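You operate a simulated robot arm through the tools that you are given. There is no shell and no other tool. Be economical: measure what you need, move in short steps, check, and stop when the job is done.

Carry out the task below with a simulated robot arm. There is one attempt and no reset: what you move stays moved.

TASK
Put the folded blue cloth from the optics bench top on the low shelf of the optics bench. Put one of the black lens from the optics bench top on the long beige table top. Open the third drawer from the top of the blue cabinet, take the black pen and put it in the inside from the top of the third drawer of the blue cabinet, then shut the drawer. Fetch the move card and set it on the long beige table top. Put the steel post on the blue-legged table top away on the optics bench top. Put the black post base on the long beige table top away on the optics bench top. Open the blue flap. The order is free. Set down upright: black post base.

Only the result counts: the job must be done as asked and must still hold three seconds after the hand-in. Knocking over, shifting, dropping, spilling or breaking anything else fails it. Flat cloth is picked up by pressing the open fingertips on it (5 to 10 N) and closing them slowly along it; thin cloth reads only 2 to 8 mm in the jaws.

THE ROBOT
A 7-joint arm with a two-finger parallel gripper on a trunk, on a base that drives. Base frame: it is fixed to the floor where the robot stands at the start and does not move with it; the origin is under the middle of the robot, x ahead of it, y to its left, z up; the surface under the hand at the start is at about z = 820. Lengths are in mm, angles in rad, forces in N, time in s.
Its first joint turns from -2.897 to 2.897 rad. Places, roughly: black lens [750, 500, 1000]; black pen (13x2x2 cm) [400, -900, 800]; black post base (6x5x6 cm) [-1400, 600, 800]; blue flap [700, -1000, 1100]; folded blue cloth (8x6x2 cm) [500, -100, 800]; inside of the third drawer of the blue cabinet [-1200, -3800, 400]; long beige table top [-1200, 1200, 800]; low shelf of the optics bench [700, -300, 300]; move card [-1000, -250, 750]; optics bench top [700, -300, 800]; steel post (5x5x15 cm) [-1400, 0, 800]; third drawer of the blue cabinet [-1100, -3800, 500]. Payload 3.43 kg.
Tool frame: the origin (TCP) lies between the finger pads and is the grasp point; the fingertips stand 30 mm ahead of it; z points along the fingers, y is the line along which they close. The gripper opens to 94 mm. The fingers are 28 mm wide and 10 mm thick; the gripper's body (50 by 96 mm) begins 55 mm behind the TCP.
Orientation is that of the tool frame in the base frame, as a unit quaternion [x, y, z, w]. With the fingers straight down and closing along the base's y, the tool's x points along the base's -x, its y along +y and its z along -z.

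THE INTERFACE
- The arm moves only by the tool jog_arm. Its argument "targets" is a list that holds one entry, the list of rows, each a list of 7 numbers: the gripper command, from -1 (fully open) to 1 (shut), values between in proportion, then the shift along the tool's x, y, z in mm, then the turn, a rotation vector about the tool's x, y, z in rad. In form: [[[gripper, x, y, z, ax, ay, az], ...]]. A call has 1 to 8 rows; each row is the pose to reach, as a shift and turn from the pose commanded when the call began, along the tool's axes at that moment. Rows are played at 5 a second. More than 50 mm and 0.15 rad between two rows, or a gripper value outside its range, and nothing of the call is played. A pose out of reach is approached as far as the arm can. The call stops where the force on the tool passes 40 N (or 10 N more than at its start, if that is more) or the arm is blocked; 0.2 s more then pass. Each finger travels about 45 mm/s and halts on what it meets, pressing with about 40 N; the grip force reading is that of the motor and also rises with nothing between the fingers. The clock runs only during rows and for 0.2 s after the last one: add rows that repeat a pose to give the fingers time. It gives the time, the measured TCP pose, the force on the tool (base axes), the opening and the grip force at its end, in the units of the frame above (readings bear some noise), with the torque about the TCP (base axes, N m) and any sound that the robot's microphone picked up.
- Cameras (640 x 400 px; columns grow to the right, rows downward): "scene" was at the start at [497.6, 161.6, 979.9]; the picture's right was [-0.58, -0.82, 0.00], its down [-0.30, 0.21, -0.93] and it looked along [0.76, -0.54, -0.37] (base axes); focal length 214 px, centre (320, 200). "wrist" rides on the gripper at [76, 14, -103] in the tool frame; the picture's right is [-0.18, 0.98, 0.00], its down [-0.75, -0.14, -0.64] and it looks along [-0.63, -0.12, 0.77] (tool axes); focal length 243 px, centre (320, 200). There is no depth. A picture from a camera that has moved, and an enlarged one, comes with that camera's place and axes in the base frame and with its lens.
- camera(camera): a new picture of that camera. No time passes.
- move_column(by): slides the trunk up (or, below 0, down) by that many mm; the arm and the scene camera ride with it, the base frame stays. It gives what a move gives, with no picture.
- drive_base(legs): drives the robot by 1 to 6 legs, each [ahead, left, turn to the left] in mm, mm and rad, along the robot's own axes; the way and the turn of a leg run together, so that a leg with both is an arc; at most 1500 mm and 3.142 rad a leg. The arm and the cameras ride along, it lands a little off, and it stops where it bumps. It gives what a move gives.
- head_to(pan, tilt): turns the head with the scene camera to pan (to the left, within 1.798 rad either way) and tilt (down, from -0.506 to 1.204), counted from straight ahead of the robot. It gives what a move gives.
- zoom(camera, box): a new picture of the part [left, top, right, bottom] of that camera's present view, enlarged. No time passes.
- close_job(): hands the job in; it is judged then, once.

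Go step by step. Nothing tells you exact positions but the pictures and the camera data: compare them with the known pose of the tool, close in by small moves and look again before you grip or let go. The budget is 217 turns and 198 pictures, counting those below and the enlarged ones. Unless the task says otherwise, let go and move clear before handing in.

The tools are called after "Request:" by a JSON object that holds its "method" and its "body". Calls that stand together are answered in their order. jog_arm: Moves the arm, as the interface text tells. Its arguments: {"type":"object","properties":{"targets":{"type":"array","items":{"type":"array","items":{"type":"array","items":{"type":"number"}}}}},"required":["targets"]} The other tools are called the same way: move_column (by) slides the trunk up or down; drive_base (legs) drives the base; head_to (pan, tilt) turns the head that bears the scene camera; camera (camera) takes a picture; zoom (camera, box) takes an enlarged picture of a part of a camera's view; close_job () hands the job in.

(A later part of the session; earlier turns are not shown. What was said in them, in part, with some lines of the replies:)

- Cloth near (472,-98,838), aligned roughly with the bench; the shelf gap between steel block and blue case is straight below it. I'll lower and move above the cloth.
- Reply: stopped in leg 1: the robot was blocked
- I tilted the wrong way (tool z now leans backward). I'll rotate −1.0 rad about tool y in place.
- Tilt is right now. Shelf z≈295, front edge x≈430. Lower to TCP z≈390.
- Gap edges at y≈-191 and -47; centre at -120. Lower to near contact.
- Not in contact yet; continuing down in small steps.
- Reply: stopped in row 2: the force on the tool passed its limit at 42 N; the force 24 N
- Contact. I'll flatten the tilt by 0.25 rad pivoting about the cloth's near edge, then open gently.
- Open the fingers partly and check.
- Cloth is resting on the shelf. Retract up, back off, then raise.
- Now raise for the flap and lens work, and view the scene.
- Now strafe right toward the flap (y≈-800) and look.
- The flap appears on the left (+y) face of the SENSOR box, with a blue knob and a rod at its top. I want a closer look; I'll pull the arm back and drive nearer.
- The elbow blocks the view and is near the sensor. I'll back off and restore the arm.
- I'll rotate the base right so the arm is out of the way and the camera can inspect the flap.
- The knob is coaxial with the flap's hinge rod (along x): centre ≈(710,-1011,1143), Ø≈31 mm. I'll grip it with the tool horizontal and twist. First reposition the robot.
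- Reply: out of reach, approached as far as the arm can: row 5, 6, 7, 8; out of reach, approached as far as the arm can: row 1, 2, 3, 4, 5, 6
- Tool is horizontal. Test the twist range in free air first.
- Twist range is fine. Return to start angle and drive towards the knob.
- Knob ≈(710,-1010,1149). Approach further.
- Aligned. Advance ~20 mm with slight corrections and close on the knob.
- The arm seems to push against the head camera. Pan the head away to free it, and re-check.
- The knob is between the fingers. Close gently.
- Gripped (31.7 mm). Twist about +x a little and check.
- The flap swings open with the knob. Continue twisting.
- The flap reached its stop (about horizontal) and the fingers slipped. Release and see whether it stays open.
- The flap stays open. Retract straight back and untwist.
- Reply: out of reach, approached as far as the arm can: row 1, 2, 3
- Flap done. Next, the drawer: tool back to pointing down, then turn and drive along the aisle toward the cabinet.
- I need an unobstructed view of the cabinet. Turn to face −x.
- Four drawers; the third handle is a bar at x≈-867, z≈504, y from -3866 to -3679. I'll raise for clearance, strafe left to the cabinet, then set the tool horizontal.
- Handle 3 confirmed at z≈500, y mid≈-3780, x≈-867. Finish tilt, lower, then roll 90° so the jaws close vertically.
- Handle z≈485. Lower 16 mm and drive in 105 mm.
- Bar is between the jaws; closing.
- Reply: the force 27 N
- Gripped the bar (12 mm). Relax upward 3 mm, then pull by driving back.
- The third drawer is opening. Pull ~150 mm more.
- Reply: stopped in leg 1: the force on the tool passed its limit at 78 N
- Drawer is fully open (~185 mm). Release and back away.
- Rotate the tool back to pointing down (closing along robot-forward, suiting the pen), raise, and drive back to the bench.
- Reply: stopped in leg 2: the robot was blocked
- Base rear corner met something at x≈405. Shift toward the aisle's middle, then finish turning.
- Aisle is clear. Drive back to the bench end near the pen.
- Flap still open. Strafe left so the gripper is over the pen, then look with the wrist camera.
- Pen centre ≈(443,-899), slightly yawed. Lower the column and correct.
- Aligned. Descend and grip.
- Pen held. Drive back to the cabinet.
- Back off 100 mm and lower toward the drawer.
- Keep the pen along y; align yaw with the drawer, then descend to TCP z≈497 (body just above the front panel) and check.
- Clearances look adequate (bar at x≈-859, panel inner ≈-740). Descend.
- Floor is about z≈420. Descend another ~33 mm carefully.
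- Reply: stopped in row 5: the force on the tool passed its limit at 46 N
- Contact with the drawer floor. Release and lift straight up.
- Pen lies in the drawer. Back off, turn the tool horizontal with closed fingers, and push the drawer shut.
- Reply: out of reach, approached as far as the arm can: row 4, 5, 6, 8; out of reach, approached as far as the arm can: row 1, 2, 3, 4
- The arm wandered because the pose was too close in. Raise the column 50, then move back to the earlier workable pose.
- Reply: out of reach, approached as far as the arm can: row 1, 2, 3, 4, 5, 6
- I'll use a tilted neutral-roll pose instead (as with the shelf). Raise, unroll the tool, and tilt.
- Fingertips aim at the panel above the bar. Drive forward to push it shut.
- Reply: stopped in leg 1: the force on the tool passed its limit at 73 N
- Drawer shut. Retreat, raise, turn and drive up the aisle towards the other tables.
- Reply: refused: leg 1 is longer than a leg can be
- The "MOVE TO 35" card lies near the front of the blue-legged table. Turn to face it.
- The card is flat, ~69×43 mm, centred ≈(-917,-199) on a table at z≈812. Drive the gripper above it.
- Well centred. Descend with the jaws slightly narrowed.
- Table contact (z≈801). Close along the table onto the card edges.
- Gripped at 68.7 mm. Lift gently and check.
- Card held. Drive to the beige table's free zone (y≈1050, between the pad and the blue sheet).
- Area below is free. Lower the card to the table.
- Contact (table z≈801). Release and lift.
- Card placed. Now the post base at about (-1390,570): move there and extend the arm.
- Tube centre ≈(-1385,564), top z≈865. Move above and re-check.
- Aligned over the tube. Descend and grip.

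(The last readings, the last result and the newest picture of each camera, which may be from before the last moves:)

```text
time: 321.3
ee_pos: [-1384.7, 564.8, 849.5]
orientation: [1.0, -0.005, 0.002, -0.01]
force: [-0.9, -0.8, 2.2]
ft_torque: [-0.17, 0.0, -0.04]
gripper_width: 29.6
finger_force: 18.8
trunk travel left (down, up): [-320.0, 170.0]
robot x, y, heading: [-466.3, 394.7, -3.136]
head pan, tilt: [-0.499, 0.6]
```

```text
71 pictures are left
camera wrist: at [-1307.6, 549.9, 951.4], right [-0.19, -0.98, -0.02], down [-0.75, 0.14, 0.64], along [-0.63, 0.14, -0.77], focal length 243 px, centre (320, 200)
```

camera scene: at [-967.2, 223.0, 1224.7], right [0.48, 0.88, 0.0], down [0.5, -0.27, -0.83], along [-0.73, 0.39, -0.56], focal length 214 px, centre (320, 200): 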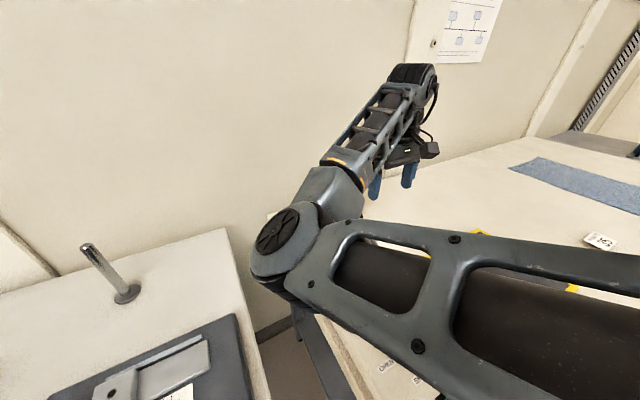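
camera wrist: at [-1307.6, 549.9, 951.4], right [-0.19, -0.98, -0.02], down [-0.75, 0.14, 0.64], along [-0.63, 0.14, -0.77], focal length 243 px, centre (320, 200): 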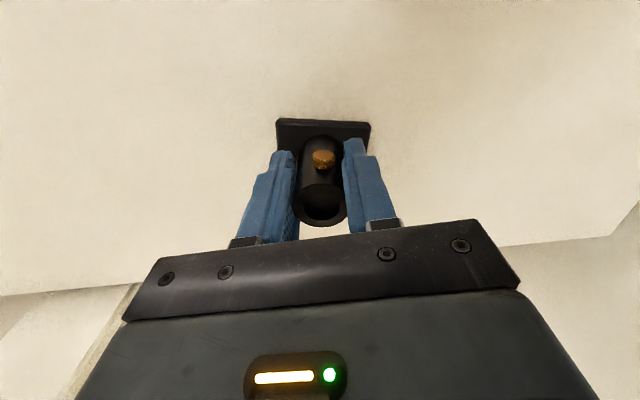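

Gripped. Lift, retract, back off, and turn around.

Request:
{"method": "jog_arm", "body": {"targets": [[[1, 0, 0, -10, 0, 0, 0], [1, 0, 0, -50, 0, 0, 0], [1, 0, 0, -95, 0, 0, 0], [1, 40, 0, -120, 0, 0, 0], [1, 85, 0, -120, 0, 0, 0], [1, 130, 0, -120, 0, 0, 0], [1, 175, 0, -120, 0, 0, 0], [1, 220, 0, -120, 0, 0, 0]]]}}

Request:
{"method": "camera", "body": {"camera": "wrist"}}

Request:
{"method": "drive_base", "body": {"legs": [[-240, 0, 0], [0, 400, 0], [0, 0, 1.57]]}}

```text
time: 323.1
ee_pos: [-1165.2, 561.8, 967.7]
orientation: [1.0, -0.005, 0.003, -0.01]
force: [0.2, 0.0, -1.0]
ft_torque: [-0.02, 0.01, -0.02]
gripper_width: 29.1
finger_force: 40.4
trunk travel left (down, up): [-320.0, 170.0]
robot x, y, heading: [-466.1, 397.8, -3.139]
head pan, tilt: [-0.499, 0.6]
```

```text
70 pictures are left
camera wrist: at [-1087.7, 544.9, 1070.4], right [-0.19, -0.98, -0.02], down [-0.76, 0.14, 0.64], along [-0.63, 0.14, -0.77], focal length 243 px, centre (320, 200)
```

wrist: 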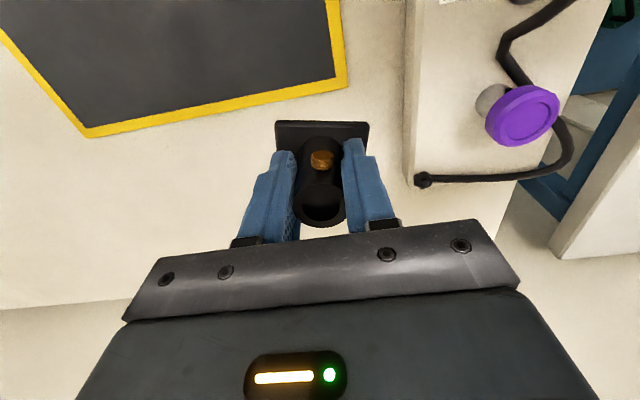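

```text
time: 330.8
ee_pos: [-387.9, -697.9, 969.6]
orientation: [0.71, 0.704, -0.006, -0.009]
force: [-0.6, 0.3, -0.7]
ft_torque: [0.02, -0.04, 0.0]
gripper_width: 29.3
finger_force: 39.8
trunk travel left (down, up): [-320.0, 170.0]
robot x, y, heading: [-227.1, 0.7, -1.57]
head pan, tilt: [-0.499, 0.6]
```

Request:
{"method": "move_column", "body": {"by": 120}}

Request:
{"method": "drive_base", "body": {"legs": [[0, 0, 1.57]]}}

Request:
{"method": "camera", "body": {"camera": "wrist"}}

Request:
{"method": "head_to", "body": {"pan": -0.5, "tilt": 0.5}}

Request:
{"method": "camera", "body": {"camera": "scene"}}

```text
time: 332.3
ee_pos: [-388.6, -698.8, 1088.8]
orientation: [0.71, 0.704, -0.007, -0.009]
force: [0.5, 0.8, -1.1]
ft_torque: [0.03, -0.02, 0.0]
gripper_width: 29.1
finger_force: 40.3
trunk travel left (down, up): [-440.0, 50.0]
robot x, y, heading: [-225.4, -2.8, -1.566]
head pan, tilt: [-0.499, 0.6]
```

```text
time: 336.6
ee_pos: [472.6, -158.0, 1088.2]
orientation: [0.002, 1.0, -0.01, -0.002]
force: [-0.4, 0.0, -0.9]
ft_torque: [0.01, 0.0, 0.01]
gripper_width: 29.3
finger_force: 39.7
trunk travel left (down, up): [-440.0, 50.0]
robot x, y, heading: [-226.5, -0.5, 0.01]
head pan, tilt: [-0.499, 0.6]
```

```text
69 pictures are left
camera wrist: at [398.2, -140.0, 1190.5], right [0.19, 0.98, -0.02], down [0.76, -0.13, 0.64], along [0.63, -0.13, -0.77], focal length 243 px, centre (320, 200)
```

wrist: 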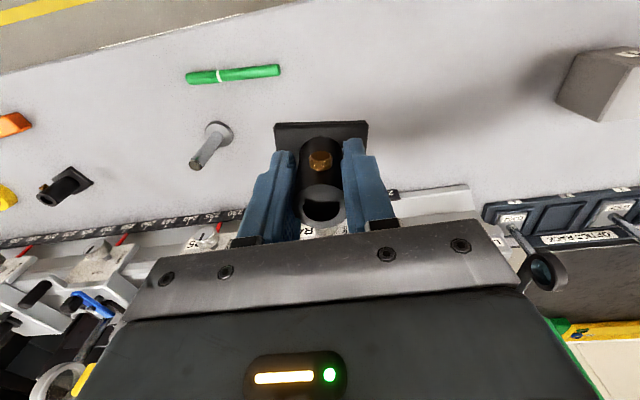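

```text
time: 337.2
ee_pos: [472.0, -158.5, 1088.9]
orientation: [0.001, 1.0, -0.01, -0.001]
force: [0.5, 0.1, -2.2]
ft_torque: [-0.01, 0.0, 0.01]
gripper_width: 28.9
finger_force: 40.3
trunk travel left (down, up): [-440.0, 50.0]
robot x, y, heading: [-230.1, -1.8, 0.012]
head pan, tilt: [-0.499, 0.499]
```

```text
68 pictures are left
camera scene: at [273.3, 177.8, 1353.8], right [-0.47, -0.88, 0.0], down [-0.42, 0.22, -0.88], along [0.78, -0.41, -0.48], focal length 214 px, centre (320, 200)
```

scene: 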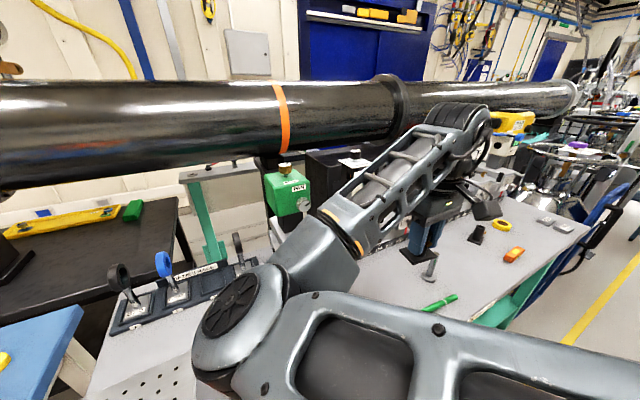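

Place the base near the old cloth spot (472,-100). Lower with the column, then finely.

Request:
{"method": "jog_arm", "body": {"targets": [[[1, 0, 30, 0, 0, 0, 0], [1, 0, 58, 0, 0, 0, 0], [1, 0, 58, 0, 0, 0, 0]]]}}

Request:
{"method": "move_column", "body": {"by": -195}}

Request:
{"method": "camera", "body": {"camera": "wrist"}}

```text
time: 338.0
ee_pos: [473.5, -99.0, 1087.7]
orientation: [0.001, 1.0, -0.011, -0.001]
force: [-0.3, 0.6, -0.6]
ft_torque: [-0.01, 0.0, -0.01]
gripper_width: 29.3
finger_force: 39.9
trunk travel left (down, up): [-440.0, 50.0]
robot x, y, heading: [-228.4, -1.7, 0.016]
head pan, tilt: [-0.499, 0.499]
```

```text
time: 340.2
ee_pos: [472.7, -99.6, 891.0]
orientation: [0.001, 1.0, -0.011, -0.002]
force: [-0.4, 0.6, -1.4]
ft_torque: [0.01, -0.01, 0.02]
gripper_width: 28.9
finger_force: 40.0
trunk travel left (down, up): [-245.0, 245.0]
robot x, y, heading: [-228.7, 0.1, 0.015]
head pan, tilt: [-0.499, 0.499]
```

```text
67 pictures are left
camera wrist: at [398.3, -81.6, 994.2], right [0.19, 0.98, -0.02], down [0.76, -0.13, 0.64], along [0.63, -0.13, -0.77], focal length 243 px, centre (320, 200)
```

wrist: 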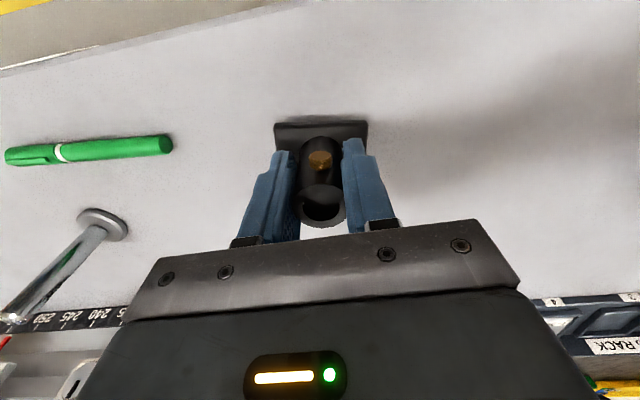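

Request:
{"method": "jog_arm", "body": {"targets": [[[1, 0, 0, 8, 0, 0, 0], [1, 0, 0, 14, 0, 0, 0], [1, 0, 0, 17, 0, 0, 0], [1, 0, 0, 20, 0, 0, 0], [1, 0, 0, 22, 0, 0, 0]]]}}

```text
time: 341.4
ee_pos: [473.1, -99.7, 869.9]
orientation: [0.001, 1.0, -0.011, -0.003]
force: [0.0, 0.5, -1.1]
ft_torque: [0.02, 0.0, -0.01]
gripper_width: 28.9
finger_force: 39.3
trunk travel left (down, up): [-245.0, 245.0]
robot x, y, heading: [-223.8, -0.7, 0.015]
head pan, tilt: [-0.499, 0.499]
```

Request:
{"method": "jog_arm", "body": {"targets": [[[1, 0, 0, 1, 0, 0, 0], [1, 0, 0, 2, 0, 0, 0], [1, 0, 0, 3, 0, 0, 0], [1, 0, 0, 4, 0, 0, 0]]]}}

```text
time: 342.4
ee_pos: [473.8, -100.1, 867.5]
orientation: [0.0, 1.0, -0.012, 0.001]
force: [6.1, -5.8, 32.6]
ft_torque: [0.74, -0.18, -0.04]
gripper_width: 29.4
finger_force: 40.0
trunk travel left (down, up): [-245.0, 245.0]
robot x, y, heading: [-226.0, -2.2, 0.01]
head pan, tilt: [-0.499, 0.499]
```

Contact with the bench. Ease up 1.5 mm, release slowly and rise.

Request:
{"method": "jog_arm", "body": {"targets": [[[1, 0, 0, -1.5, 0, 0, 0], [0.2, 0, 0, -1.5, 0, 0, 0], [0.0, 0, 0, -1.5, 0, 0, 0], [-0.3, 0, 0, -1.5, 0, 0, 0], [-0.4, 0, 0, -1.5, 0, 0, 0], [-0.4, 0, 0, -1.5, 0, 0, 0]]]}}

Request:
{"method": "jog_arm", "body": {"targets": [[[-0.4, 0, 0, -25, 0, 0, 0], [-0.4, 0, 0, -70, 0, 0, 0], [-0.4, 0, 0, -110, 0, 0, 0], [-0.4, 0, 0, -150, 0, 0, 0]]]}}

Request:
{"method": "camera", "body": {"camera": "wrist"}}

```text
time: 343.8
ee_pos: [473.2, -99.8, 868.2]
orientation: [0.001, 1.0, -0.011, -0.002]
force: [-0.2, 0.9, 0.2]
ft_torque: [0.06, 0.02, -0.04]
gripper_width: 65.9
finger_force: 0.1
trunk travel left (down, up): [-245.0, 245.0]
robot x, y, heading: [-224.1, 3.4, 0.012]
head pan, tilt: [-0.499, 0.499]
```

```text
time: 344.8
ee_pos: [470.8, -102.8, 1015.0]
orientation: [0.007, 1.0, -0.012, -0.006]
force: [0.2, -1.0, -0.4]
ft_torque: [-0.01, 0.03, -0.01]
gripper_width: 65.8
finger_force: 0.1
trunk travel left (down, up): [-245.0, 245.0]
robot x, y, heading: [-226.1, -1.4, 0.016]
head pan, tilt: [-0.499, 0.499]
```

```text
66 pictures are left
camera wrist: at [397.7, -83.1, 1118.0], right [0.2, 0.98, -0.03], down [0.76, -0.14, 0.64], along [0.62, -0.14, -0.77], focal length 243 px, centre (320, 200)
```

wrist: 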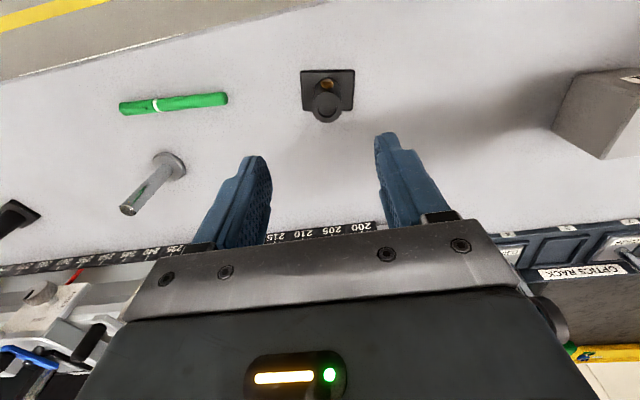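

Post base stands upright on the bench. Next the lens in slot 4, at about (797,163). Raise, then move there.

Request:
{"method": "move_column", "body": {"by": 150}}

Request:
{"method": "drive_base", "body": {"legs": [[0, 310, 0], [195, 0, 0]]}}

Request:
{"method": "head_to", "body": {"pan": -0.4, "tilt": 0.7}}

Request:
{"method": "camera", "body": {"camera": "wrist"}}

Request:
{"method": "camera", "body": {"camera": "scene"}}

```text
time: 346.5
ee_pos: [471.6, -101.5, 1167.0]
orientation: [0.005, 1.0, -0.012, -0.004]
force: [-0.4, 0.1, -0.5]
ft_torque: [-0.02, 0.04, 0.02]
gripper_width: 65.8
finger_force: 0.2
trunk travel left (down, up): [-395.0, 95.0]
robot x, y, heading: [-224.2, -0.8, 0.012]
head pan, tilt: [-0.499, 0.499]
```

```text
time: 349.8
ee_pos: [663.0, 218.7, 1166.1]
orientation: [0.002, 1.0, -0.012, -0.005]
force: [0.4, -0.5, 0.1]
ft_torque: [-0.04, -0.02, 0.0]
gripper_width: 65.7
finger_force: 0.0
trunk travel left (down, up): [-395.0, 95.0]
robot x, y, heading: [-36.2, 316.0, 0.018]
head pan, tilt: [-0.499, 0.499]
```

```text
time: 350.5
ee_pos: [663.0, 216.7, 1165.3]
orientation: [0.004, 1.0, -0.013, -0.006]
force: [-0.2, -0.1, 0.1]
ft_torque: [-0.02, 0.01, -0.03]
gripper_width: 65.6
finger_force: 0.1
trunk travel left (down, up): [-395.0, 95.0]
robot x, y, heading: [-36.3, 314.2, 0.018]
head pan, tilt: [-0.4, 0.7]
```

```text
65 pictures are left
camera wrist: at [588.5, 235.1, 1267.8], right [0.19, 0.98, -0.03], down [0.76, -0.13, 0.64], along [0.62, -0.14, -0.77], focal length 243 px, centre (320, 200)
```

wrist: 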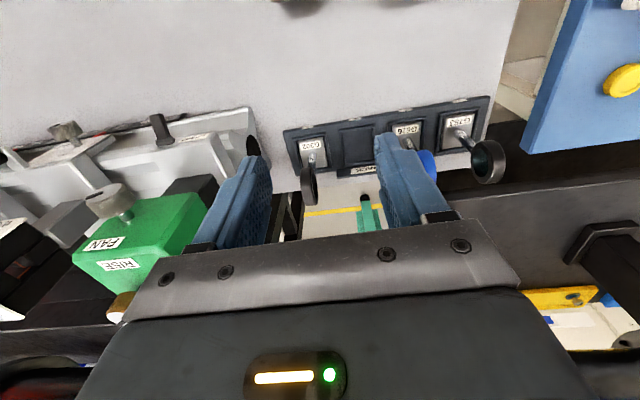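

```text
64 pictures are left
camera scene: at [464.6, 496.1, 1313.6], right [-0.44, -0.9, 0.0], down [-0.39, 0.19, -0.9], along [0.81, -0.4, -0.43], focal length 214 px, centre (320, 200)
```

scene: 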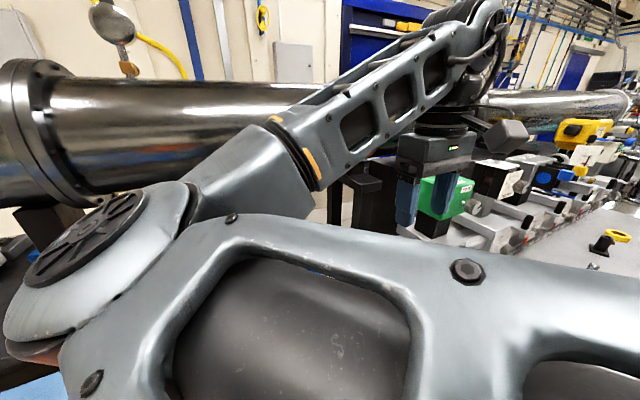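

Slot-4 lens: post at (803,167), ring centre z≈955, ring normal along y. Move above it.

Request:
{"method": "jog_arm", "body": {"targets": [[[-1, -40, -12, 0, 0, 0, 0], [-1, -80, -24, 0, 0, 0, 0], [-1, -115, -37, 0, 0, 0, 0], [-1, -138, -50, 20, 0, 0, 0], [-1, -138, -50, 60, 0, 0, 0], [-1, -138, -50, 90, 0, 0, 0], [-1, -138, -50, 90, 0, 0, 0]]]}}

Request:
{"method": "camera", "body": {"camera": "wrist"}}

```text
time: 352.1
ee_pos: [800.8, 164.6, 1076.7]
orientation: [0.002, 1.0, -0.013, -0.003]
force: [-0.1, 0.0, -0.6]
ft_torque: [-0.02, 0.01, -0.01]
gripper_width: 93.8
finger_force: 0.0
trunk travel left (down, up): [-395.0, 95.0]
robot x, y, heading: [-36.9, 312.4, 0.014]
head pan, tilt: [-0.4, 0.7]
```

```text
63 pictures are left
camera wrist: at [726.2, 182.4, 1178.1], right [0.19, 0.98, -0.02], down [0.76, -0.13, 0.64], along [0.62, -0.14, -0.77], focal length 243 px, centre (320, 200)
```

wrist: 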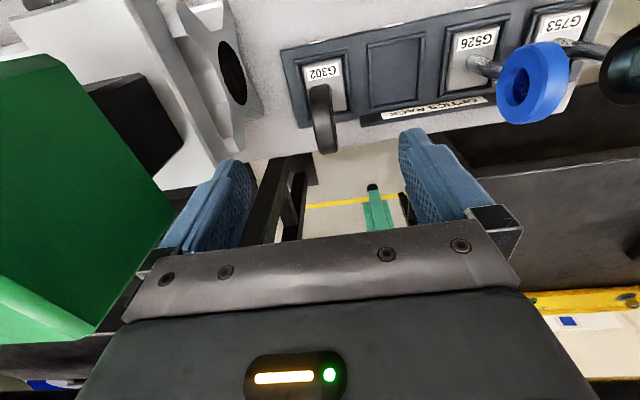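

Ring centre ≈(803,167,965), about 18 mm thick. Descend over it.

Request:
{"method": "jog_arm", "body": {"targets": [[[-1, -2, 2, 30, 0, 0, 0], [-1, -2, 2, 60, 0, 0, 0], [-1, -2, 2, 85, 0, 0, 0], [-1, -2, 2, 85, 0, 0, 0]]]}}

Request:
{"method": "camera", "body": {"camera": "wrist"}}

```text
time: 353.1
ee_pos: [800.8, 163.7, 990.1]
orientation: [0.002, 1.0, -0.012, -0.005]
force: [0.2, 0.8, 0.1]
ft_torque: [-0.01, 0.03, -0.01]
gripper_width: 93.8
finger_force: 0.1
trunk travel left (down, up): [-395.0, 95.0]
robot x, y, heading: [-34.5, 314.4, 0.018]
head pan, tilt: [-0.4, 0.7]
```

```text
62 pictures are left
camera wrist: at [727.0, 182.2, 1093.2], right [0.19, 0.98, -0.02], down [0.76, -0.13, 0.64], along [0.62, -0.14, -0.77], focal length 243 px, centre (320, 200)
```

wrist: 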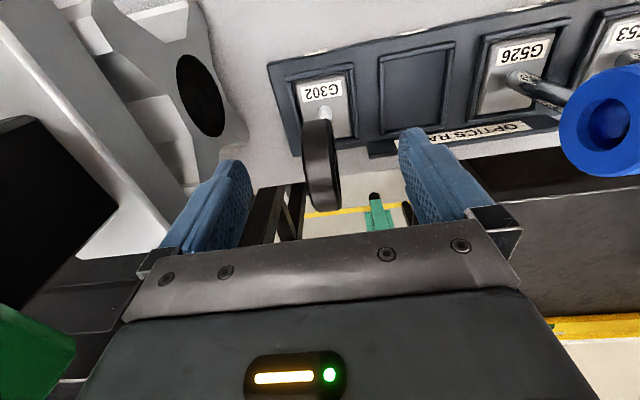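

Request:
{"method": "jog_arm", "body": {"targets": [[[-1, -1, 2, 12, 0, 0, 0], [-1, -1, 2, 22, 0, 0, 0], [-0.5, -1, 2, 22, 0, 0, 0], [0, -1, 2, 22, 0, 0, 0], [0.3, -1, 2, 22, 0, 0, 0], [0.6, -1, 2, 22, 0, 0, 0], [0.8, -1, 2, 22, 0, 0, 0], [0.8, -1, 2, 22, 0, 0, 0]]]}}

Request:
{"method": "camera", "body": {"camera": "wrist"}}

```text
time: 354.9
ee_pos: [802.2, 166.3, 969.7]
orientation: [0.002, 1.0, -0.012, -0.005]
force: [-0.8, 0.3, -0.5]
ft_torque: [0.0, 0.0, 0.05]
gripper_width: 22.3
finger_force: 40.2
trunk travel left (down, up): [-395.0, 95.0]
robot x, y, heading: [-37.1, 313.9, 0.014]
head pan, tilt: [-0.4, 0.7]
```

```text
61 pictures are left
camera wrist: at [728.0, 184.1, 1071.7], right [0.19, 0.98, -0.02], down [0.76, -0.13, 0.64], along [0.62, -0.14, -0.77], focal length 243 px, centre (320, 200)
```

wrist: 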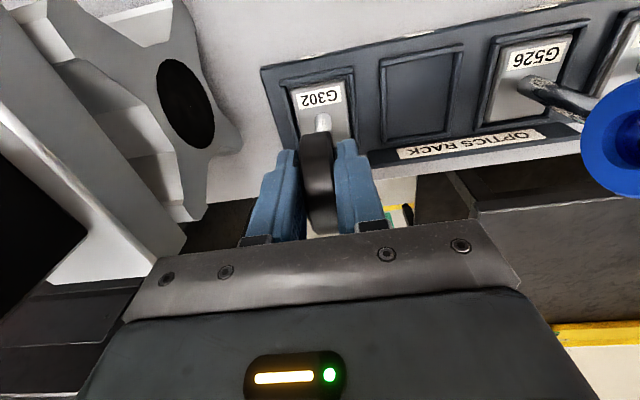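

Gripped. Lift straight up.

Request:
{"method": "jog_arm", "body": {"targets": [[[1, 0, 0, -8, 0, 0, 0], [1, 0, 0, -16, 0, 0, 0], [1, 0, 0, -30, 0, 0, 0], [1, 0, 0, -70, 0, 0, 0], [1, 0, 0, -110, 0, 0, 0], [1, 0, 0, -110, 0, 0, 0]]]}}

Request:
{"method": "camera", "body": {"camera": "wrist"}}

```text
time: 356.3
ee_pos: [803.0, 169.0, 1081.3]
orientation: [0.002, 1.0, -0.012, -0.004]
force: [-0.4, 0.9, -2.9]
ft_torque: [-0.04, 0.07, 0.0]
gripper_width: 22.4
finger_force: 40.4
trunk travel left (down, up): [-395.0, 95.0]
robot x, y, heading: [-35.1, 311.6, 0.018]
head pan, tilt: [-0.4, 0.7]
```

```text
60 pictures are left
camera wrist: at [728.4, 186.7, 1182.9], right [0.19, 0.98, -0.03], down [0.76, -0.13, 0.64], along [0.62, -0.14, -0.77], focal length 243 px, centre (320, 200)
```

wrist: 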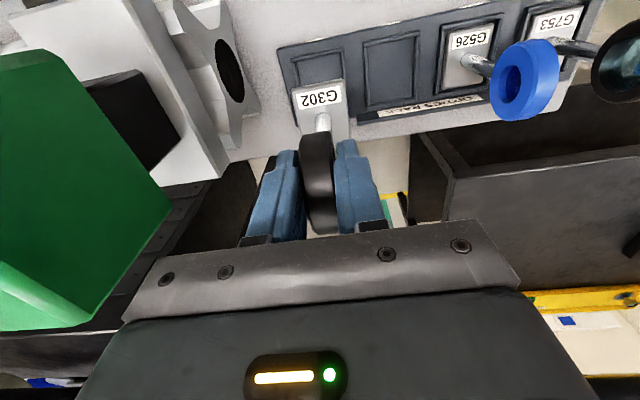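

Lens is out with its base. Raise, back off, retract the arm, then turn around.

Request:
{"method": "move_column", "body": {"by": 95}}

Request:
{"method": "drive_base", "body": {"legs": [[-200, 0, 0]]}}

Request:
{"method": "jog_arm", "body": {"targets": [[[1, 40, 0, 0, 0, 0, 0], [1, 80, 0, 0, 0, 0, 0], [1, 120, 0, 0, 0, 0, 0], [1, 160, 0, 0, 0, 0, 0], [1, 190, 0, 0, 0, 0, 0], [1, 190, 0, 0, 0, 0, 0]]]}}

Request:
{"method": "camera", "body": {"camera": "wrist"}}

Request:
{"method": "drive_base", "body": {"legs": [[0, 0, -1.57], [0, 0, -1.57]]}}

```text
time: 357.6
ee_pos: [801.5, 168.5, 1175.5]
orientation: [0.002, 1.0, -0.012, -0.004]
force: [0.6, -0.6, -3.2]
ft_torque: [0.03, 0.03, -0.02]
gripper_width: 22.0
finger_force: 39.7
trunk travel left (down, up): [-490.0, 0.0]
robot x, y, heading: [-32.6, 313.6, 0.018]
head pan, tilt: [-0.4, 0.7]
```

```text
time: 359.2
ee_pos: [603.3, 164.6, 1174.5]
orientation: [0.002, 1.0, -0.013, -0.004]
force: [-0.5, 0.2, -2.4]
ft_torque: [0.01, 0.03, -0.02]
gripper_width: 22.0
finger_force: 40.0
trunk travel left (down, up): [-490.0, 0.0]
robot x, y, heading: [-237.1, 310.8, 0.018]
head pan, tilt: [-0.4, 0.7]
```

```text
time: 360.6
ee_pos: [412.0, 165.6, 1177.5]
orientation: [0.002, 1.0, -0.012, -0.005]
force: [-0.2, -0.1, -2.6]
ft_torque: [0.04, 0.05, -0.03]
gripper_width: 22.0
finger_force: 39.8
trunk travel left (down, up): [-490.0, 0.0]
robot x, y, heading: [-236.2, 307.6, 0.018]
head pan, tilt: [-0.4, 0.7]
```

```text
59 pictures are left
camera wrist: at [337.9, 184.0, 1279.0], right [0.19, 0.98, -0.02], down [0.76, -0.13, 0.64], along [0.62, -0.14, -0.77], focal length 243 px, centre (320, 200)
```

wrist: 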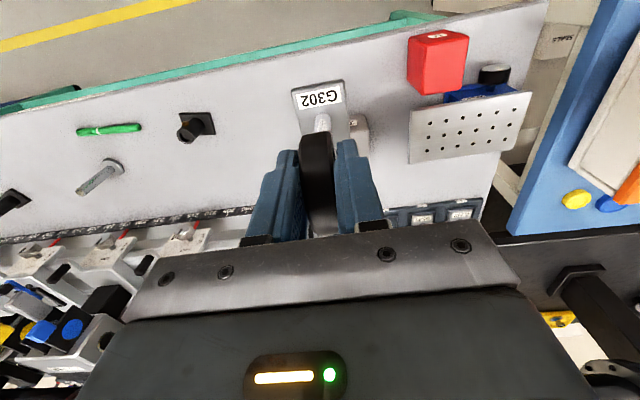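

```text
time: 368.6
ee_pos: [-881.3, 459.1, 1176.1]
orientation: [1.0, -0.006, 0.004, -0.012]
force: [0.1, 0.6, -2.8]
ft_torque: [0.01, -0.03, -0.02]
gripper_width: 21.7
finger_force: 39.5
trunk travel left (down, up): [-490.0, 0.0]
robot x, y, heading: [-235.1, 309.6, -3.132]
head pan, tilt: [-0.4, 0.7]
```

Now carry it to the beige table, spot (-1000,1190).

Request:
{"method": "drive_base", "body": {"legs": [[0, -725, 0], [115, 0, 0]]}}

Request:
{"method": "move_column", "body": {"by": -170}}

Request:
{"method": "camera", "body": {"camera": "wrist"}}

Request:
{"method": "head_to", "body": {"pan": -0.6, "tilt": 0.6}}

Request:
{"method": "camera", "body": {"camera": "scene"}}

```text
time: 373.4
ee_pos: [-1008.7, 1178.9, 1176.3]
orientation: [1.0, -0.002, 0.005, -0.013]
force: [-0.4, 0.1, -1.4]
ft_torque: [-0.01, 0.03, 0.0]
gripper_width: 21.9
finger_force: 39.9
trunk travel left (down, up): [-490.0, 0.0]
robot x, y, heading: [-359.9, 1031.8, -3.125]
head pan, tilt: [-0.4, 0.7]
```

```text
time: 375.3
ee_pos: [-1009.4, 1177.9, 1006.1]
orientation: [1.0, -0.002, 0.005, -0.012]
force: [0.3, -0.5, -3.4]
ft_torque: [0.01, -0.05, 0.05]
gripper_width: 21.6
finger_force: 39.9
trunk travel left (down, up): [-320.0, 170.0]
robot x, y, heading: [-361.9, 1032.4, -3.121]
head pan, tilt: [-0.4, 0.7]
```

```text
58 pictures are left
camera wrist: at [-933.0, 1162.4, 1109.1], right [-0.19, -0.98, -0.02], down [-0.76, 0.13, 0.64], along [-0.62, 0.14, -0.77], focal length 243 px, centre (320, 200)
```

wrist: 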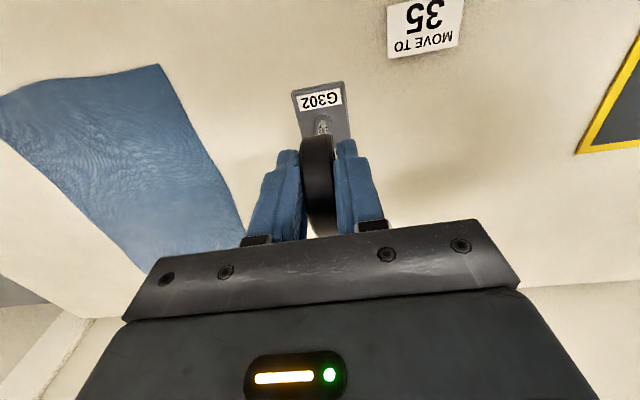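

```text
time: 376.1
ee_pos: [-1008.7, 1179.7, 1005.3]
orientation: [1.0, -0.002, 0.004, -0.012]
force: [-0.8, -0.1, -2.3]
ft_torque: [-0.01, -0.02, 0.0]
gripper_width: 21.7
finger_force: 40.0
trunk travel left (down, up): [-320.0, 170.0]
robot x, y, heading: [-363.7, 1032.9, -3.119]
head pan, tilt: [-0.6, 0.6]
```

```text
57 pictures are left
camera scene: at [-854.6, 860.3, 1224.7], right [0.55, 0.83, 0.0], down [0.47, -0.31, -0.82], along [-0.69, 0.45, -0.57], focal length 214 px, centre (320, 200)
```

scene: 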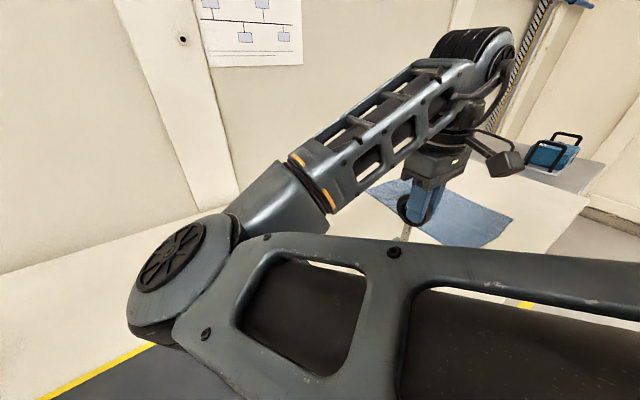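

Lower toward contact (expected TCP≈943).

Request:
{"method": "jog_arm", "body": {"targets": [[[1, 0, 0, 25, 0, 0, 0], [1, 0, 0, 45, 0, 0, 0], [1, 0, 0, 52, 0, 0, 0], [1, 0, 0, 56, 0, 0, 0], [1, 0, 0, 58, 0, 0, 0], [1, 0, 0, 60, 0, 0, 0]]]}}

```text
time: 377.5
ee_pos: [-1009.3, 1179.1, 947.1]
orientation: [1.0, -0.003, 0.004, -0.011]
force: [1.2, -0.4, -2.3]
ft_torque: [0.03, -0.05, -0.01]
gripper_width: 21.9
finger_force: 40.0
trunk travel left (down, up): [-320.0, 170.0]
robot x, y, heading: [-360.2, 1031.5, -3.121]
head pan, tilt: [-0.6, 0.6]
```

Request:
{"method": "jog_arm", "body": {"targets": [[[1, 0, 0, 1.5, 0, 0, 0], [1, 0, 0, 3, 0, 0, 0], [1, 0, 0, 4.5, 0, 0, 0], [1, 0, 0, 6, 0, 0, 0]]]}}

Request:
{"method": "camera", "body": {"camera": "wrist"}}

```text
time: 378.5
ee_pos: [-1007.8, 1179.7, 940.9]
orientation: [1.0, -0.002, 0.004, -0.013]
force: [0.3, -0.1, -2.8]
ft_torque: [-0.05, -0.01, -0.02]
gripper_width: 21.8
finger_force: 39.9
trunk travel left (down, up): [-320.0, 170.0]
robot x, y, heading: [-359.4, 1036.0, -3.127]
head pan, tilt: [-0.6, 0.6]
```

```text
56 pictures are left
camera wrist: at [-932.2, 1163.9, 1043.1], right [-0.19, -0.98, -0.02], down [-0.76, 0.13, 0.64], along [-0.62, 0.14, -0.77], focal length 243 px, centre (320, 200)
```

wrist: 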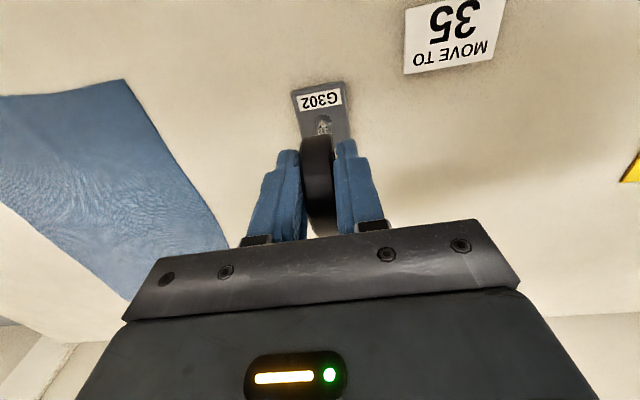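

Request:
{"method": "jog_arm", "body": {"targets": [[[1, 0, 0, 1.5, 0, 0, 0], [1, 0, 0, 3, 0, 0, 0], [1, 0, 0, 4.5, 0, 0, 0], [1, 0, 0, 6, 0, 0, 0], [1, 0, 0, 7.5, 0, 0, 0]]]}}

```text
time: 379.6
ee_pos: [-1009.3, 1181.2, 936.5]
orientation: [1.0, -0.003, 0.001, -0.015]
force: [2.0, 3.2, 24.1]
ft_torque: [-0.22, -0.82, 0.07]
gripper_width: 21.9
finger_force: 40.3
trunk travel left (down, up): [-320.0, 170.0]
robot x, y, heading: [-361.2, 1032.3, -3.125]
head pan, tilt: [-0.6, 0.6]
stopped in row 5: the force on the tool passed its limit at 43 N (the readings are from after the stop); the commanded pose is now the measured one
```

Contact. Ease up 1 mm and release slowly.

Request:
{"method": "jog_arm", "body": {"targets": [[[1, 0, 0, -1, 0, 0, 0], [0.5, 0, 0, -1, 0, 0, 0], [0.45, 0, 0, -1, 0, 0, 0], [0.3, 0, 0, -1, 0, 0, 0], [0, 0, 0, -1, 0, 0, 0], [-0.2, 0, 0, -1, 0, 0, 0], [-0.2, 0, 0, -1, 0, 0, 0]]]}}

Request:
{"method": "jog_arm", "body": {"targets": [[[-0.2, 0, 0, -20, 0, 0, 0], [-0.2, 0, 0, -60, 0, 0, 0], [-0.2, 0, 0, -100, 0, 0, 0], [-0.2, 0, 0, -140, 0, 0, 0]]]}}

Request:
{"method": "camera", "body": {"camera": "wrist"}}

```text
time: 381.2
ee_pos: [-1009.9, 1180.1, 937.0]
orientation: [1.0, -0.003, 0.001, -0.014]
force: [0.2, -0.3, -0.1]
ft_torque: [-0.01, 0.03, -0.02]
gripper_width: 56.5
finger_force: 0.1
trunk travel left (down, up): [-320.0, 170.0]
robot x, y, heading: [-365.4, 1033.1, -3.121]
head pan, tilt: [-0.6, 0.6]
```

```text
time: 382.2
ee_pos: [-1008.9, 1176.8, 1076.2]
orientation: [1.0, -0.004, 0.002, -0.014]
force: [0.1, 0.6, -0.1]
ft_torque: [-0.01, 0.0, 0.04]
gripper_width: 56.5
finger_force: 0.0
trunk travel left (down, up): [-320.0, 170.0]
robot x, y, heading: [-361.5, 1032.8, -3.129]
head pan, tilt: [-0.6, 0.6]
```

```text
55 pictures are left
camera wrist: at [-932.3, 1160.0, 1178.6], right [-0.19, -0.98, -0.03], down [-0.76, 0.13, 0.64], along [-0.63, 0.14, -0.77], focal length 243 px, centre (320, 200)
```

wrist: 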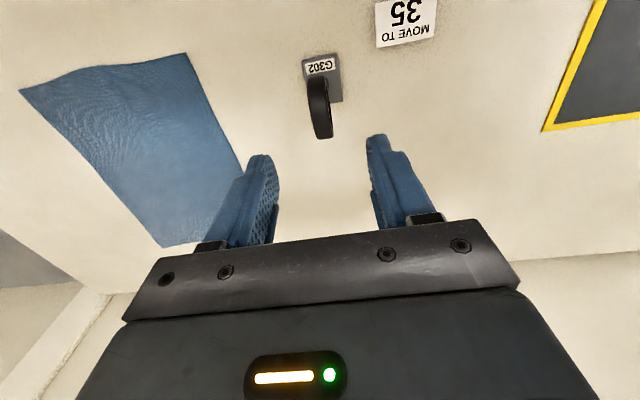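

Lens stands on the table. Next, the steel post at about (-1400,-16).

Request:
{"method": "drive_base", "body": {"legs": [[40, 0, 0], [0, 1190, 0]]}}

Request:
{"method": "drive_base", "body": {"legs": [[70, 0, 0]]}}

Request:
{"method": "jog_arm", "body": {"targets": [[[-1, -40, 0, 0, 0, 0, 0], [-1, -80, 0, 0, 0, 0, 0], [-1, -120, 0, 0, 0, 0, 0], [-1, -160, 0, 0, 0, 0, 0], [-1, -190, 0, 0, 0, 0, 0], [-1, -190, 0, 0, 0, 0, 0]]]}}

Request:
{"method": "camera", "body": {"camera": "wrist"}}

```text
time: 388.7
ee_pos: [-1028.3, -5.8, 1077.7]
orientation: [1.0, -0.002, 0.002, -0.013]
force: [0.8, 0.8, 0.3]
ft_torque: [0.0, -0.01, 0.03]
gripper_width: 56.3
finger_force: 0.0
trunk travel left (down, up): [-320.0, 170.0]
robot x, y, heading: [-384.3, -147.9, -3.12]
head pan, tilt: [-0.6, 0.6]
```

```text
time: 389.7
ee_pos: [-1099.4, -6.5, 1077.1]
orientation: [1.0, -0.001, 0.001, -0.014]
force: [0.0, 0.9, -0.1]
ft_torque: [0.0, -0.01, -0.02]
gripper_width: 56.4
finger_force: 0.0
trunk travel left (down, up): [-320.0, 170.0]
robot x, y, heading: [-450.7, -149.3, -3.122]
head pan, tilt: [-0.6, 0.6]
```

```text
time: 391.1
ee_pos: [-1289.3, -6.0, 1075.9]
orientation: [1.0, -0.002, 0.002, -0.014]
force: [-0.9, -0.3, 0.0]
ft_torque: [0.01, -0.02, 0.02]
gripper_width: 93.9
finger_force: 0.0
trunk travel left (down, up): [-320.0, 170.0]
robot x, y, heading: [-450.2, -146.0, -3.119]
head pan, tilt: [-0.6, 0.6]
```

```text
54 pictures are left
camera wrist: at [-1212.2, -22.5, 1177.7], right [-0.19, -0.98, -0.03], down [-0.76, 0.13, 0.64], along [-0.63, 0.14, -0.77], focal length 243 px, centre (320, 200)
```

wrist: 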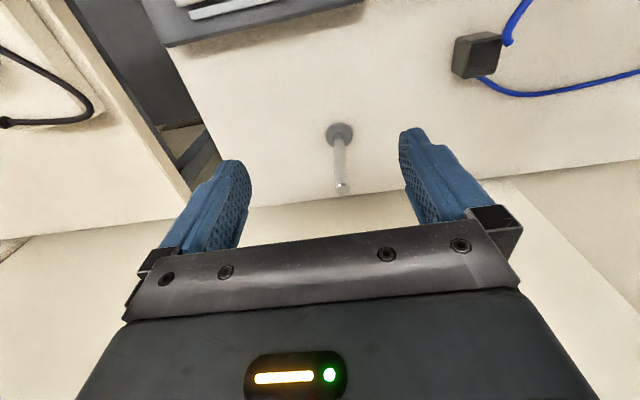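

Post at (-1382,-12), top z≈953. Move above and descend around the rod.

Request:
{"method": "jog_arm", "body": {"targets": [[[-1, -45, 3, 0, 0, 0, 0], [-1, -92, 6, 0, 0, 0, 0], [-1, -92, 6, 40, 0, 0, 0], [-1, -92, 6, 80, 0, 0, 0], [-1, -92, 6, 80, 0, 0, 0]]]}}

Request:
{"method": "camera", "body": {"camera": "wrist"}}

```text
time: 392.3
ee_pos: [-1381.0, -8.5, 995.5]
orientation: [1.0, -0.002, 0.002, -0.014]
force: [0.2, 0.1, -1.0]
ft_torque: [-0.04, 0.06, -0.02]
gripper_width: 94.0
finger_force: 0.0
trunk travel left (down, up): [-320.0, 170.0]
robot x, y, heading: [-449.6, -151.6, -3.124]
head pan, tilt: [-0.6, 0.6]
```

```text
53 pictures are left
camera wrist: at [-1303.7, -25.7, 1097.2], right [-0.19, -0.98, -0.03], down [-0.76, 0.13, 0.64], along [-0.63, 0.14, -0.77], focal length 243 px, centre (320, 200)
```

wrist: 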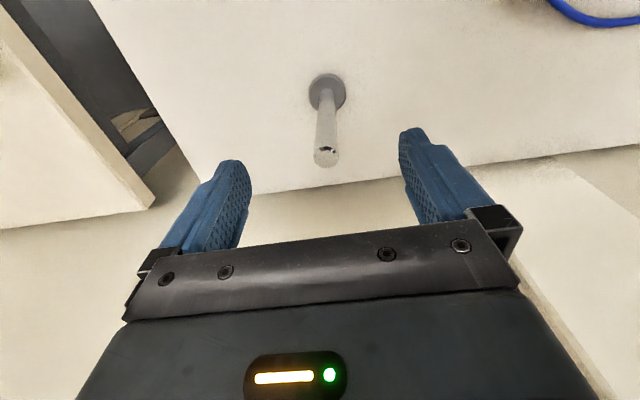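

Aligned; descend 88 mm and grip.

Request:
{"method": "jog_arm", "body": {"targets": [[[-1, -3, 2, 30, 0, 0, 0], [-1, -3, 2, 60, 0, 0, 0], [-1, -3, 2, 88, 0, 0, 0], [-0.5, -3, 2, 88, 0, 0, 0], [0, -3, 2, 88, 0, 0, 0], [0.5, -3, 2, 88, 0, 0, 0], [0.9, -3, 2, 88, 0, 0, 0], [0.9, -3, 2, 88, 0, 0, 0]]]}}

Request:
{"method": "camera", "body": {"camera": "wrist"}}

```text
time: 394.1
ee_pos: [-1383.4, -9.2, 907.8]
orientation: [1.0, -0.001, 0.001, -0.014]
force: [0.1, 0.2, 1.1]
ft_torque: [-0.14, 0.03, 0.01]
gripper_width: 17.7
finger_force: 23.7
trunk travel left (down, up): [-320.0, 170.0]
robot x, y, heading: [-449.7, -149.4, -3.121]
head pan, tilt: [-0.6, 0.6]
```

```text
52 pictures are left
camera wrist: at [-1306.5, -25.4, 1009.6], right [-0.19, -0.98, -0.03], down [-0.76, 0.13, 0.64], along [-0.63, 0.14, -0.77], focal length 243 px, centre (320, 200)
```

wrist: 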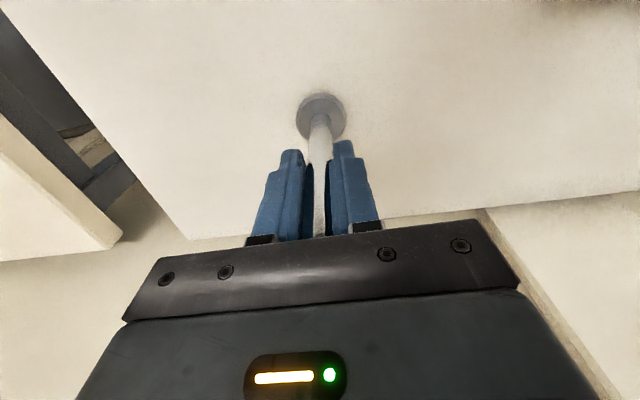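

Gripped. Lift and retract.

Request:
{"method": "jog_arm", "body": {"targets": [[[1, 0, 0, -10, 0, 0, 0], [1, 0, 0, -50, 0, 0, 0], [1, 0, 0, -95, 0, 0, 0], [1, 0, 0, -140, 0, 0, 0], [1, 45, 0, -145, 0, 0, 0], [1, 90, 0, -145, 0, 0, 0], [1, 135, 0, -145, 0, 0, 0], [1, 180, 0, -145, 0, 0, 0]]]}}

Request:
{"method": "jog_arm", "body": {"targets": [[[1, 40, 0, 0, 0, 0, 0], [1, 75, 0, 0, 0, 0, 0], [1, 75, 0, 0, 0, 0, 0]]]}}

Request:
{"method": "camera", "body": {"camera": "wrist"}}

Request:
{"method": "drive_base", "body": {"legs": [[-220, 0, 0]]}}

Request:
{"method": "move_column", "body": {"by": 120}}

Request:
{"method": "drive_base", "body": {"legs": [[0, 0, 1.57], [0, 0, 1.56]]}}

```text
time: 395.9
ee_pos: [-1204.1, -12.8, 1053.5]
orientation: [1.0, -0.002, 0.003, -0.014]
force: [-0.8, -0.1, -1.8]
ft_torque: [0.01, -0.01, 0.01]
gripper_width: 17.6
finger_force: 40.8
trunk travel left (down, up): [-320.0, 170.0]
robot x, y, heading: [-452.0, -147.9, -3.126]
head pan, tilt: [-0.6, 0.6]
```

```text
time: 396.7
ee_pos: [-1128.2, -13.6, 1053.3]
orientation: [1.0, -0.002, 0.001, -0.014]
force: [-0.5, -0.3, -1.8]
ft_torque: [0.03, 0.0, -0.02]
gripper_width: 17.9
finger_force: 39.9
trunk travel left (down, up): [-320.0, 170.0]
robot x, y, heading: [-450.7, -150.0, -3.123]
head pan, tilt: [-0.6, 0.6]
```

```text
51 pictures are left
camera wrist: at [-1051.5, -29.8, 1154.8], right [-0.19, -0.98, -0.03], down [-0.76, 0.13, 0.64], along [-0.63, 0.14, -0.77], focal length 243 px, centre (320, 200)
```

wrist: 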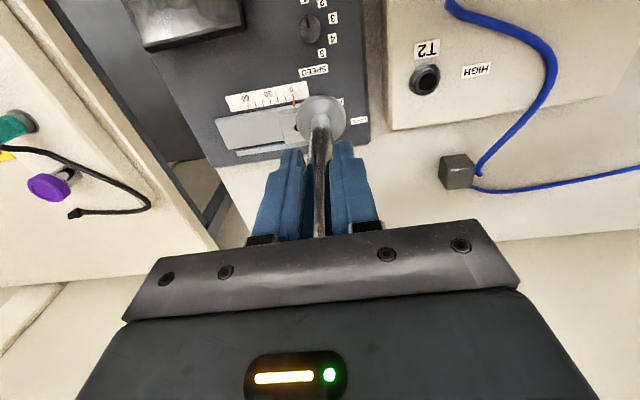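

```text
time: 398.4
ee_pos: [-908.1, -8.9, 1052.7]
orientation: [1.0, -0.004, 0.002, -0.014]
force: [0.1, 0.6, -2.0]
ft_torque: [0.02, -0.03, 0.01]
gripper_width: 17.4
finger_force: 40.5
trunk travel left (down, up): [-320.0, 170.0]
robot x, y, heading: [-228.9, -142.1, -3.13]
head pan, tilt: [-0.6, 0.6]
```

```text
time: 399.9
ee_pos: [-906.6, -8.1, 1171.9]
orientation: [1.0, -0.003, 0.002, -0.014]
force: [1.3, 0.5, -1.4]
ft_torque: [0.0, -0.02, -0.01]
gripper_width: 17.6
finger_force: 39.9
trunk travel left (down, up): [-440.0, 50.0]
robot x, y, heading: [-229.1, -145.5, -3.121]
head pan, tilt: [-0.6, 0.6]
```

```text
time: 407.9
ee_pos: [443.6, -295.0, 1172.9]
orientation: [0.014, 1.0, -0.014, -0.002]
force: [-0.5, 0.6, -1.8]
ft_torque: [0.0, 0.01, 0.0]
gripper_width: 17.7
finger_force: 39.4
trunk travel left (down, up): [-440.0, 50.0]
robot x, y, heading: [-227.7, -144.9, -0.007]
head pan, tilt: [-0.6, 0.6]
```

Facing the bench. Move to a free spot (470,15) between post base and block.

Request:
{"method": "drive_base", "body": {"legs": [[25, 310, 0]]}}

Request:
{"method": "move_column", "body": {"by": -180}}

Request:
{"method": "camera", "body": {"camera": "wrist"}}

```text
time: 409.9
ee_pos: [471.2, 14.9, 1172.5]
orientation: [0.013, 1.0, -0.015, -0.002]
force: [-0.2, -0.1, -1.1]
ft_torque: [-0.01, 0.01, 0.02]
gripper_width: 17.5
finger_force: 39.9
trunk travel left (down, up): [-440.0, 50.0]
robot x, y, heading: [-206.8, 166.2, -0.001]
head pan, tilt: [-0.6, 0.6]
```

```text
time: 411.9
ee_pos: [469.5, 15.1, 992.8]
orientation: [0.013, 1.0, -0.014, -0.002]
force: [0.1, 0.4, -2.4]
ft_torque: [0.02, -0.01, -0.01]
gripper_width: 17.6
finger_force: 40.2
trunk travel left (down, up): [-260.0, 230.0]
robot x, y, heading: [-205.8, 164.7, -0.004]
head pan, tilt: [-0.6, 0.6]
```

```text
50 pictures are left
camera wrist: at [396.0, 34.4, 1094.9], right [0.21, 0.98, -0.03], down [0.75, -0.14, 0.64], along [0.62, -0.16, -0.77], focal length 243 px, centre (320, 200)
```

wrist: 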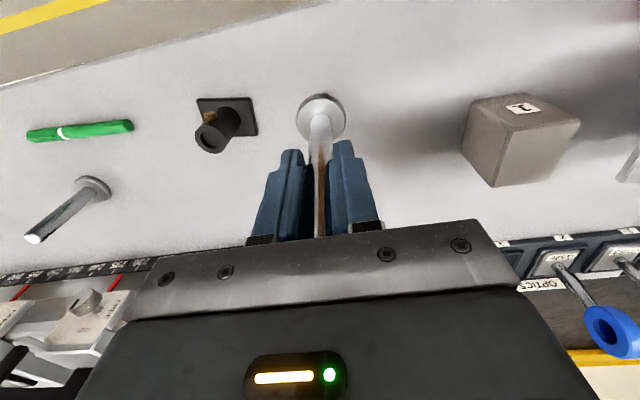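

Request:
{"method": "jog_arm", "body": {"targets": [[[1, 0, 0, 25, 0, 0, 0], [1, 0, 0, 48, 0, 0, 0], [1, 0, 0, 58, 0, 0, 0], [1, 0, 0, 62, 0, 0, 0], [1, 0, 0, 64, 0, 0, 0]]]}}

Request:
{"method": "jog_arm", "body": {"targets": [[[1, 0, 0, 1.5, 0, 0, 0], [1, 0, 0, 3, 0, 0, 0], [1, 0, 0, 4, 0, 0, 0], [1, 0, 0, 5, 0, 0, 0]]]}}

```text
time: 413.1
ee_pos: [469.9, 13.3, 928.2]
orientation: [0.014, 1.0, -0.014, -0.002]
force: [0.3, -0.6, -2.0]
ft_torque: [0.02, 0.0, 0.0]
gripper_width: 17.8
finger_force: 39.7
trunk travel left (down, up): [-260.0, 230.0]
robot x, y, heading: [-203.3, 167.4, -0.006]
head pan, tilt: [-0.6, 0.6]
```

```text
time: 414.1
ee_pos: [470.6, 12.1, 925.0]
orientation: [0.013, 1.0, -0.015, -0.001]
force: [2.7, -3.3, 28.2]
ft_torque: [0.25, -0.24, -0.03]
gripper_width: 17.9
finger_force: 39.9
trunk travel left (down, up): [-260.0, 230.0]
robot x, y, heading: [-201.8, 163.5, -0.006]
head pan, tilt: [-0.6, 0.6]
```

Contact. Ease and release.

Request:
{"method": "jog_arm", "body": {"targets": [[[1, 0, 0, -1.5, 0, 0, 0], [0.5, 0, 0, -1.5, 0, 0, 0], [0.4, 0, 0, -1.5, 0, 0, 0], [0.2, 0, 0, -1.5, 0, 0, 0], [-0.1, 0, 0, -1.5, 0, 0, 0], [-0.3, 0, 0, -1.5, 0, 0, 0], [-0.3, 0, 0, -1.5, 0, 0, 0]]]}}

Request:
{"method": "jog_arm", "body": {"targets": [[[-0.3, 0, 0, -20, 0, 0, 0], [-0.3, 0, 0, -60, 0, 0, 0], [-0.3, 0, 0, -100, 0, 0, 0], [-0.3, 0, 0, -140, 0, 0, 0]]]}}

Request:
{"method": "camera", "body": {"camera": "wrist"}}

```text
time: 415.7
ee_pos: [469.0, 12.4, 925.4]
orientation: [0.013, 1.0, -0.014, -0.002]
force: [-0.1, -0.1, -0.6]
ft_torque: [-0.02, -0.03, 0.02]
gripper_width: 61.0
finger_force: 0.0
trunk travel left (down, up): [-260.0, 230.0]
robot x, y, heading: [-199.0, 163.6, -0.0]
head pan, tilt: [-0.6, 0.6]
```

```text
time: 416.7
ee_pos: [471.0, 17.2, 1065.8]
orientation: [0.013, 1.0, -0.014, -0.003]
force: [0.4, 0.5, -0.1]
ft_torque: [0.02, 0.0, -0.02]
gripper_width: 61.0
finger_force: 0.0
trunk travel left (down, up): [-260.0, 230.0]
robot x, y, heading: [-203.1, 161.7, -0.003]
head pan, tilt: [-0.6, 0.6]
```

```text
49 pictures are left
camera wrist: at [396.9, 36.6, 1167.4], right [0.21, 0.98, -0.03], down [0.75, -0.14, 0.64], along [0.62, -0.16, -0.77], focal length 243 px, centre (320, 200)
```

wrist: 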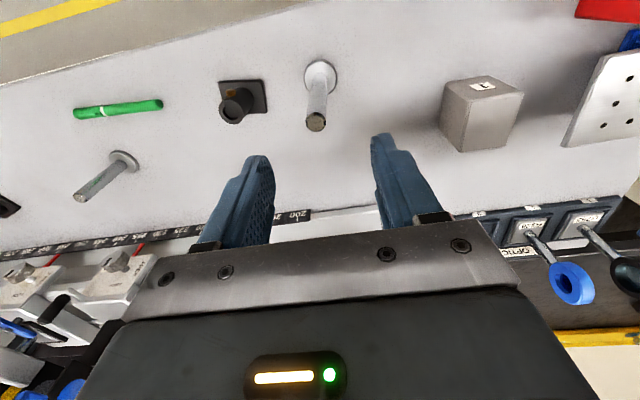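

Post stands. Back off and do a last check of cloth and flap.

Request:
{"method": "drive_base", "body": {"legs": [[-200, 0, 0]]}}

Request:
{"method": "head_to", "body": {"pan": -0.9, "tilt": 0.6}}

Request:
{"method": "camera", "body": {"camera": "scene"}}

Request:
{"method": "camera", "body": {"camera": "wrist"}}

```text
time: 418.4
ee_pos: [267.6, 18.0, 1065.0]
orientation: [0.012, 1.0, -0.014, -0.002]
force: [0.5, 0.2, -0.6]
ft_torque: [0.02, 0.01, -0.01]
gripper_width: 61.4
finger_force: 0.0
trunk travel left (down, up): [-260.0, 230.0]
robot x, y, heading: [-404.6, 166.4, 0.0]
head pan, tilt: [-0.6, 0.6]
```

```text
time: 419.1
ee_pos: [268.4, 17.5, 1065.0]
orientation: [0.011, 1.0, -0.014, -0.002]
force: [-0.5, -0.1, -0.5]
ft_torque: [-0.04, -0.02, -0.03]
gripper_width: 61.2
finger_force: 0.1
trunk travel left (down, up): [-260.0, 230.0]
robot x, y, heading: [-408.0, 161.9, -0.004]
head pan, tilt: [-0.901, 0.6]
```

```text
48 pictures are left
camera scene: at [70.5, 309.9, 1164.7], right [-0.78, -0.62, 0.0], down [-0.35, 0.44, -0.83], along [0.51, -0.65, -0.56], focal length 214 px, centre (320, 200)
```

scene: 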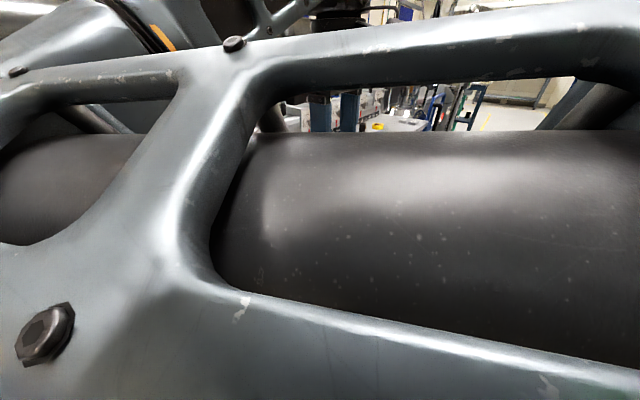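

```text
47 pictures are left
camera wrist: at [194.5, 38.1, 1167.3], right [0.21, 0.98, -0.03], down [0.75, -0.14, 0.64], along [0.62, -0.15, -0.77], focal length 243 px, centre (320, 200)
```

wrist: 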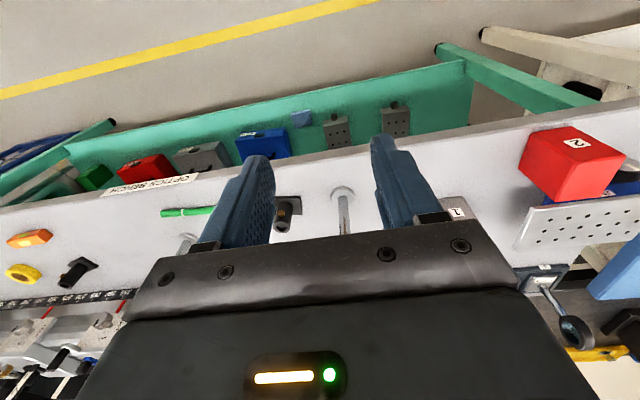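

The cloth is still on the shelf, the post base and steel post are standing on the bench, and everything else was checked earlier. I'm handing in now.

Request:
{"method": "close_job", "body": {}}

```text
The job is handed in.
```

The job is handed in. All seven parts are done:

- **Cloth:** on the low shelf of the optics bench.
- **Lens:** the black one from rack slot 4 is standing on the long beige table.
- **Pen:** in the third drawer of the blue cabinet, with the drawer shut.
- **Move card:** flat on the long beige table.
- **Steel post:** standing on the optics bench.
- **Post base:** upright on the optics bench.
- **Blue flap:** open. I last saw it open when I went back for the pen and did not look again just before handing in.

The base was blocked twice while driving, once backing up near the blue-legged table and once turning near the cabinet. I saw nothing disturbed afterwards, but did not check those spots closely.
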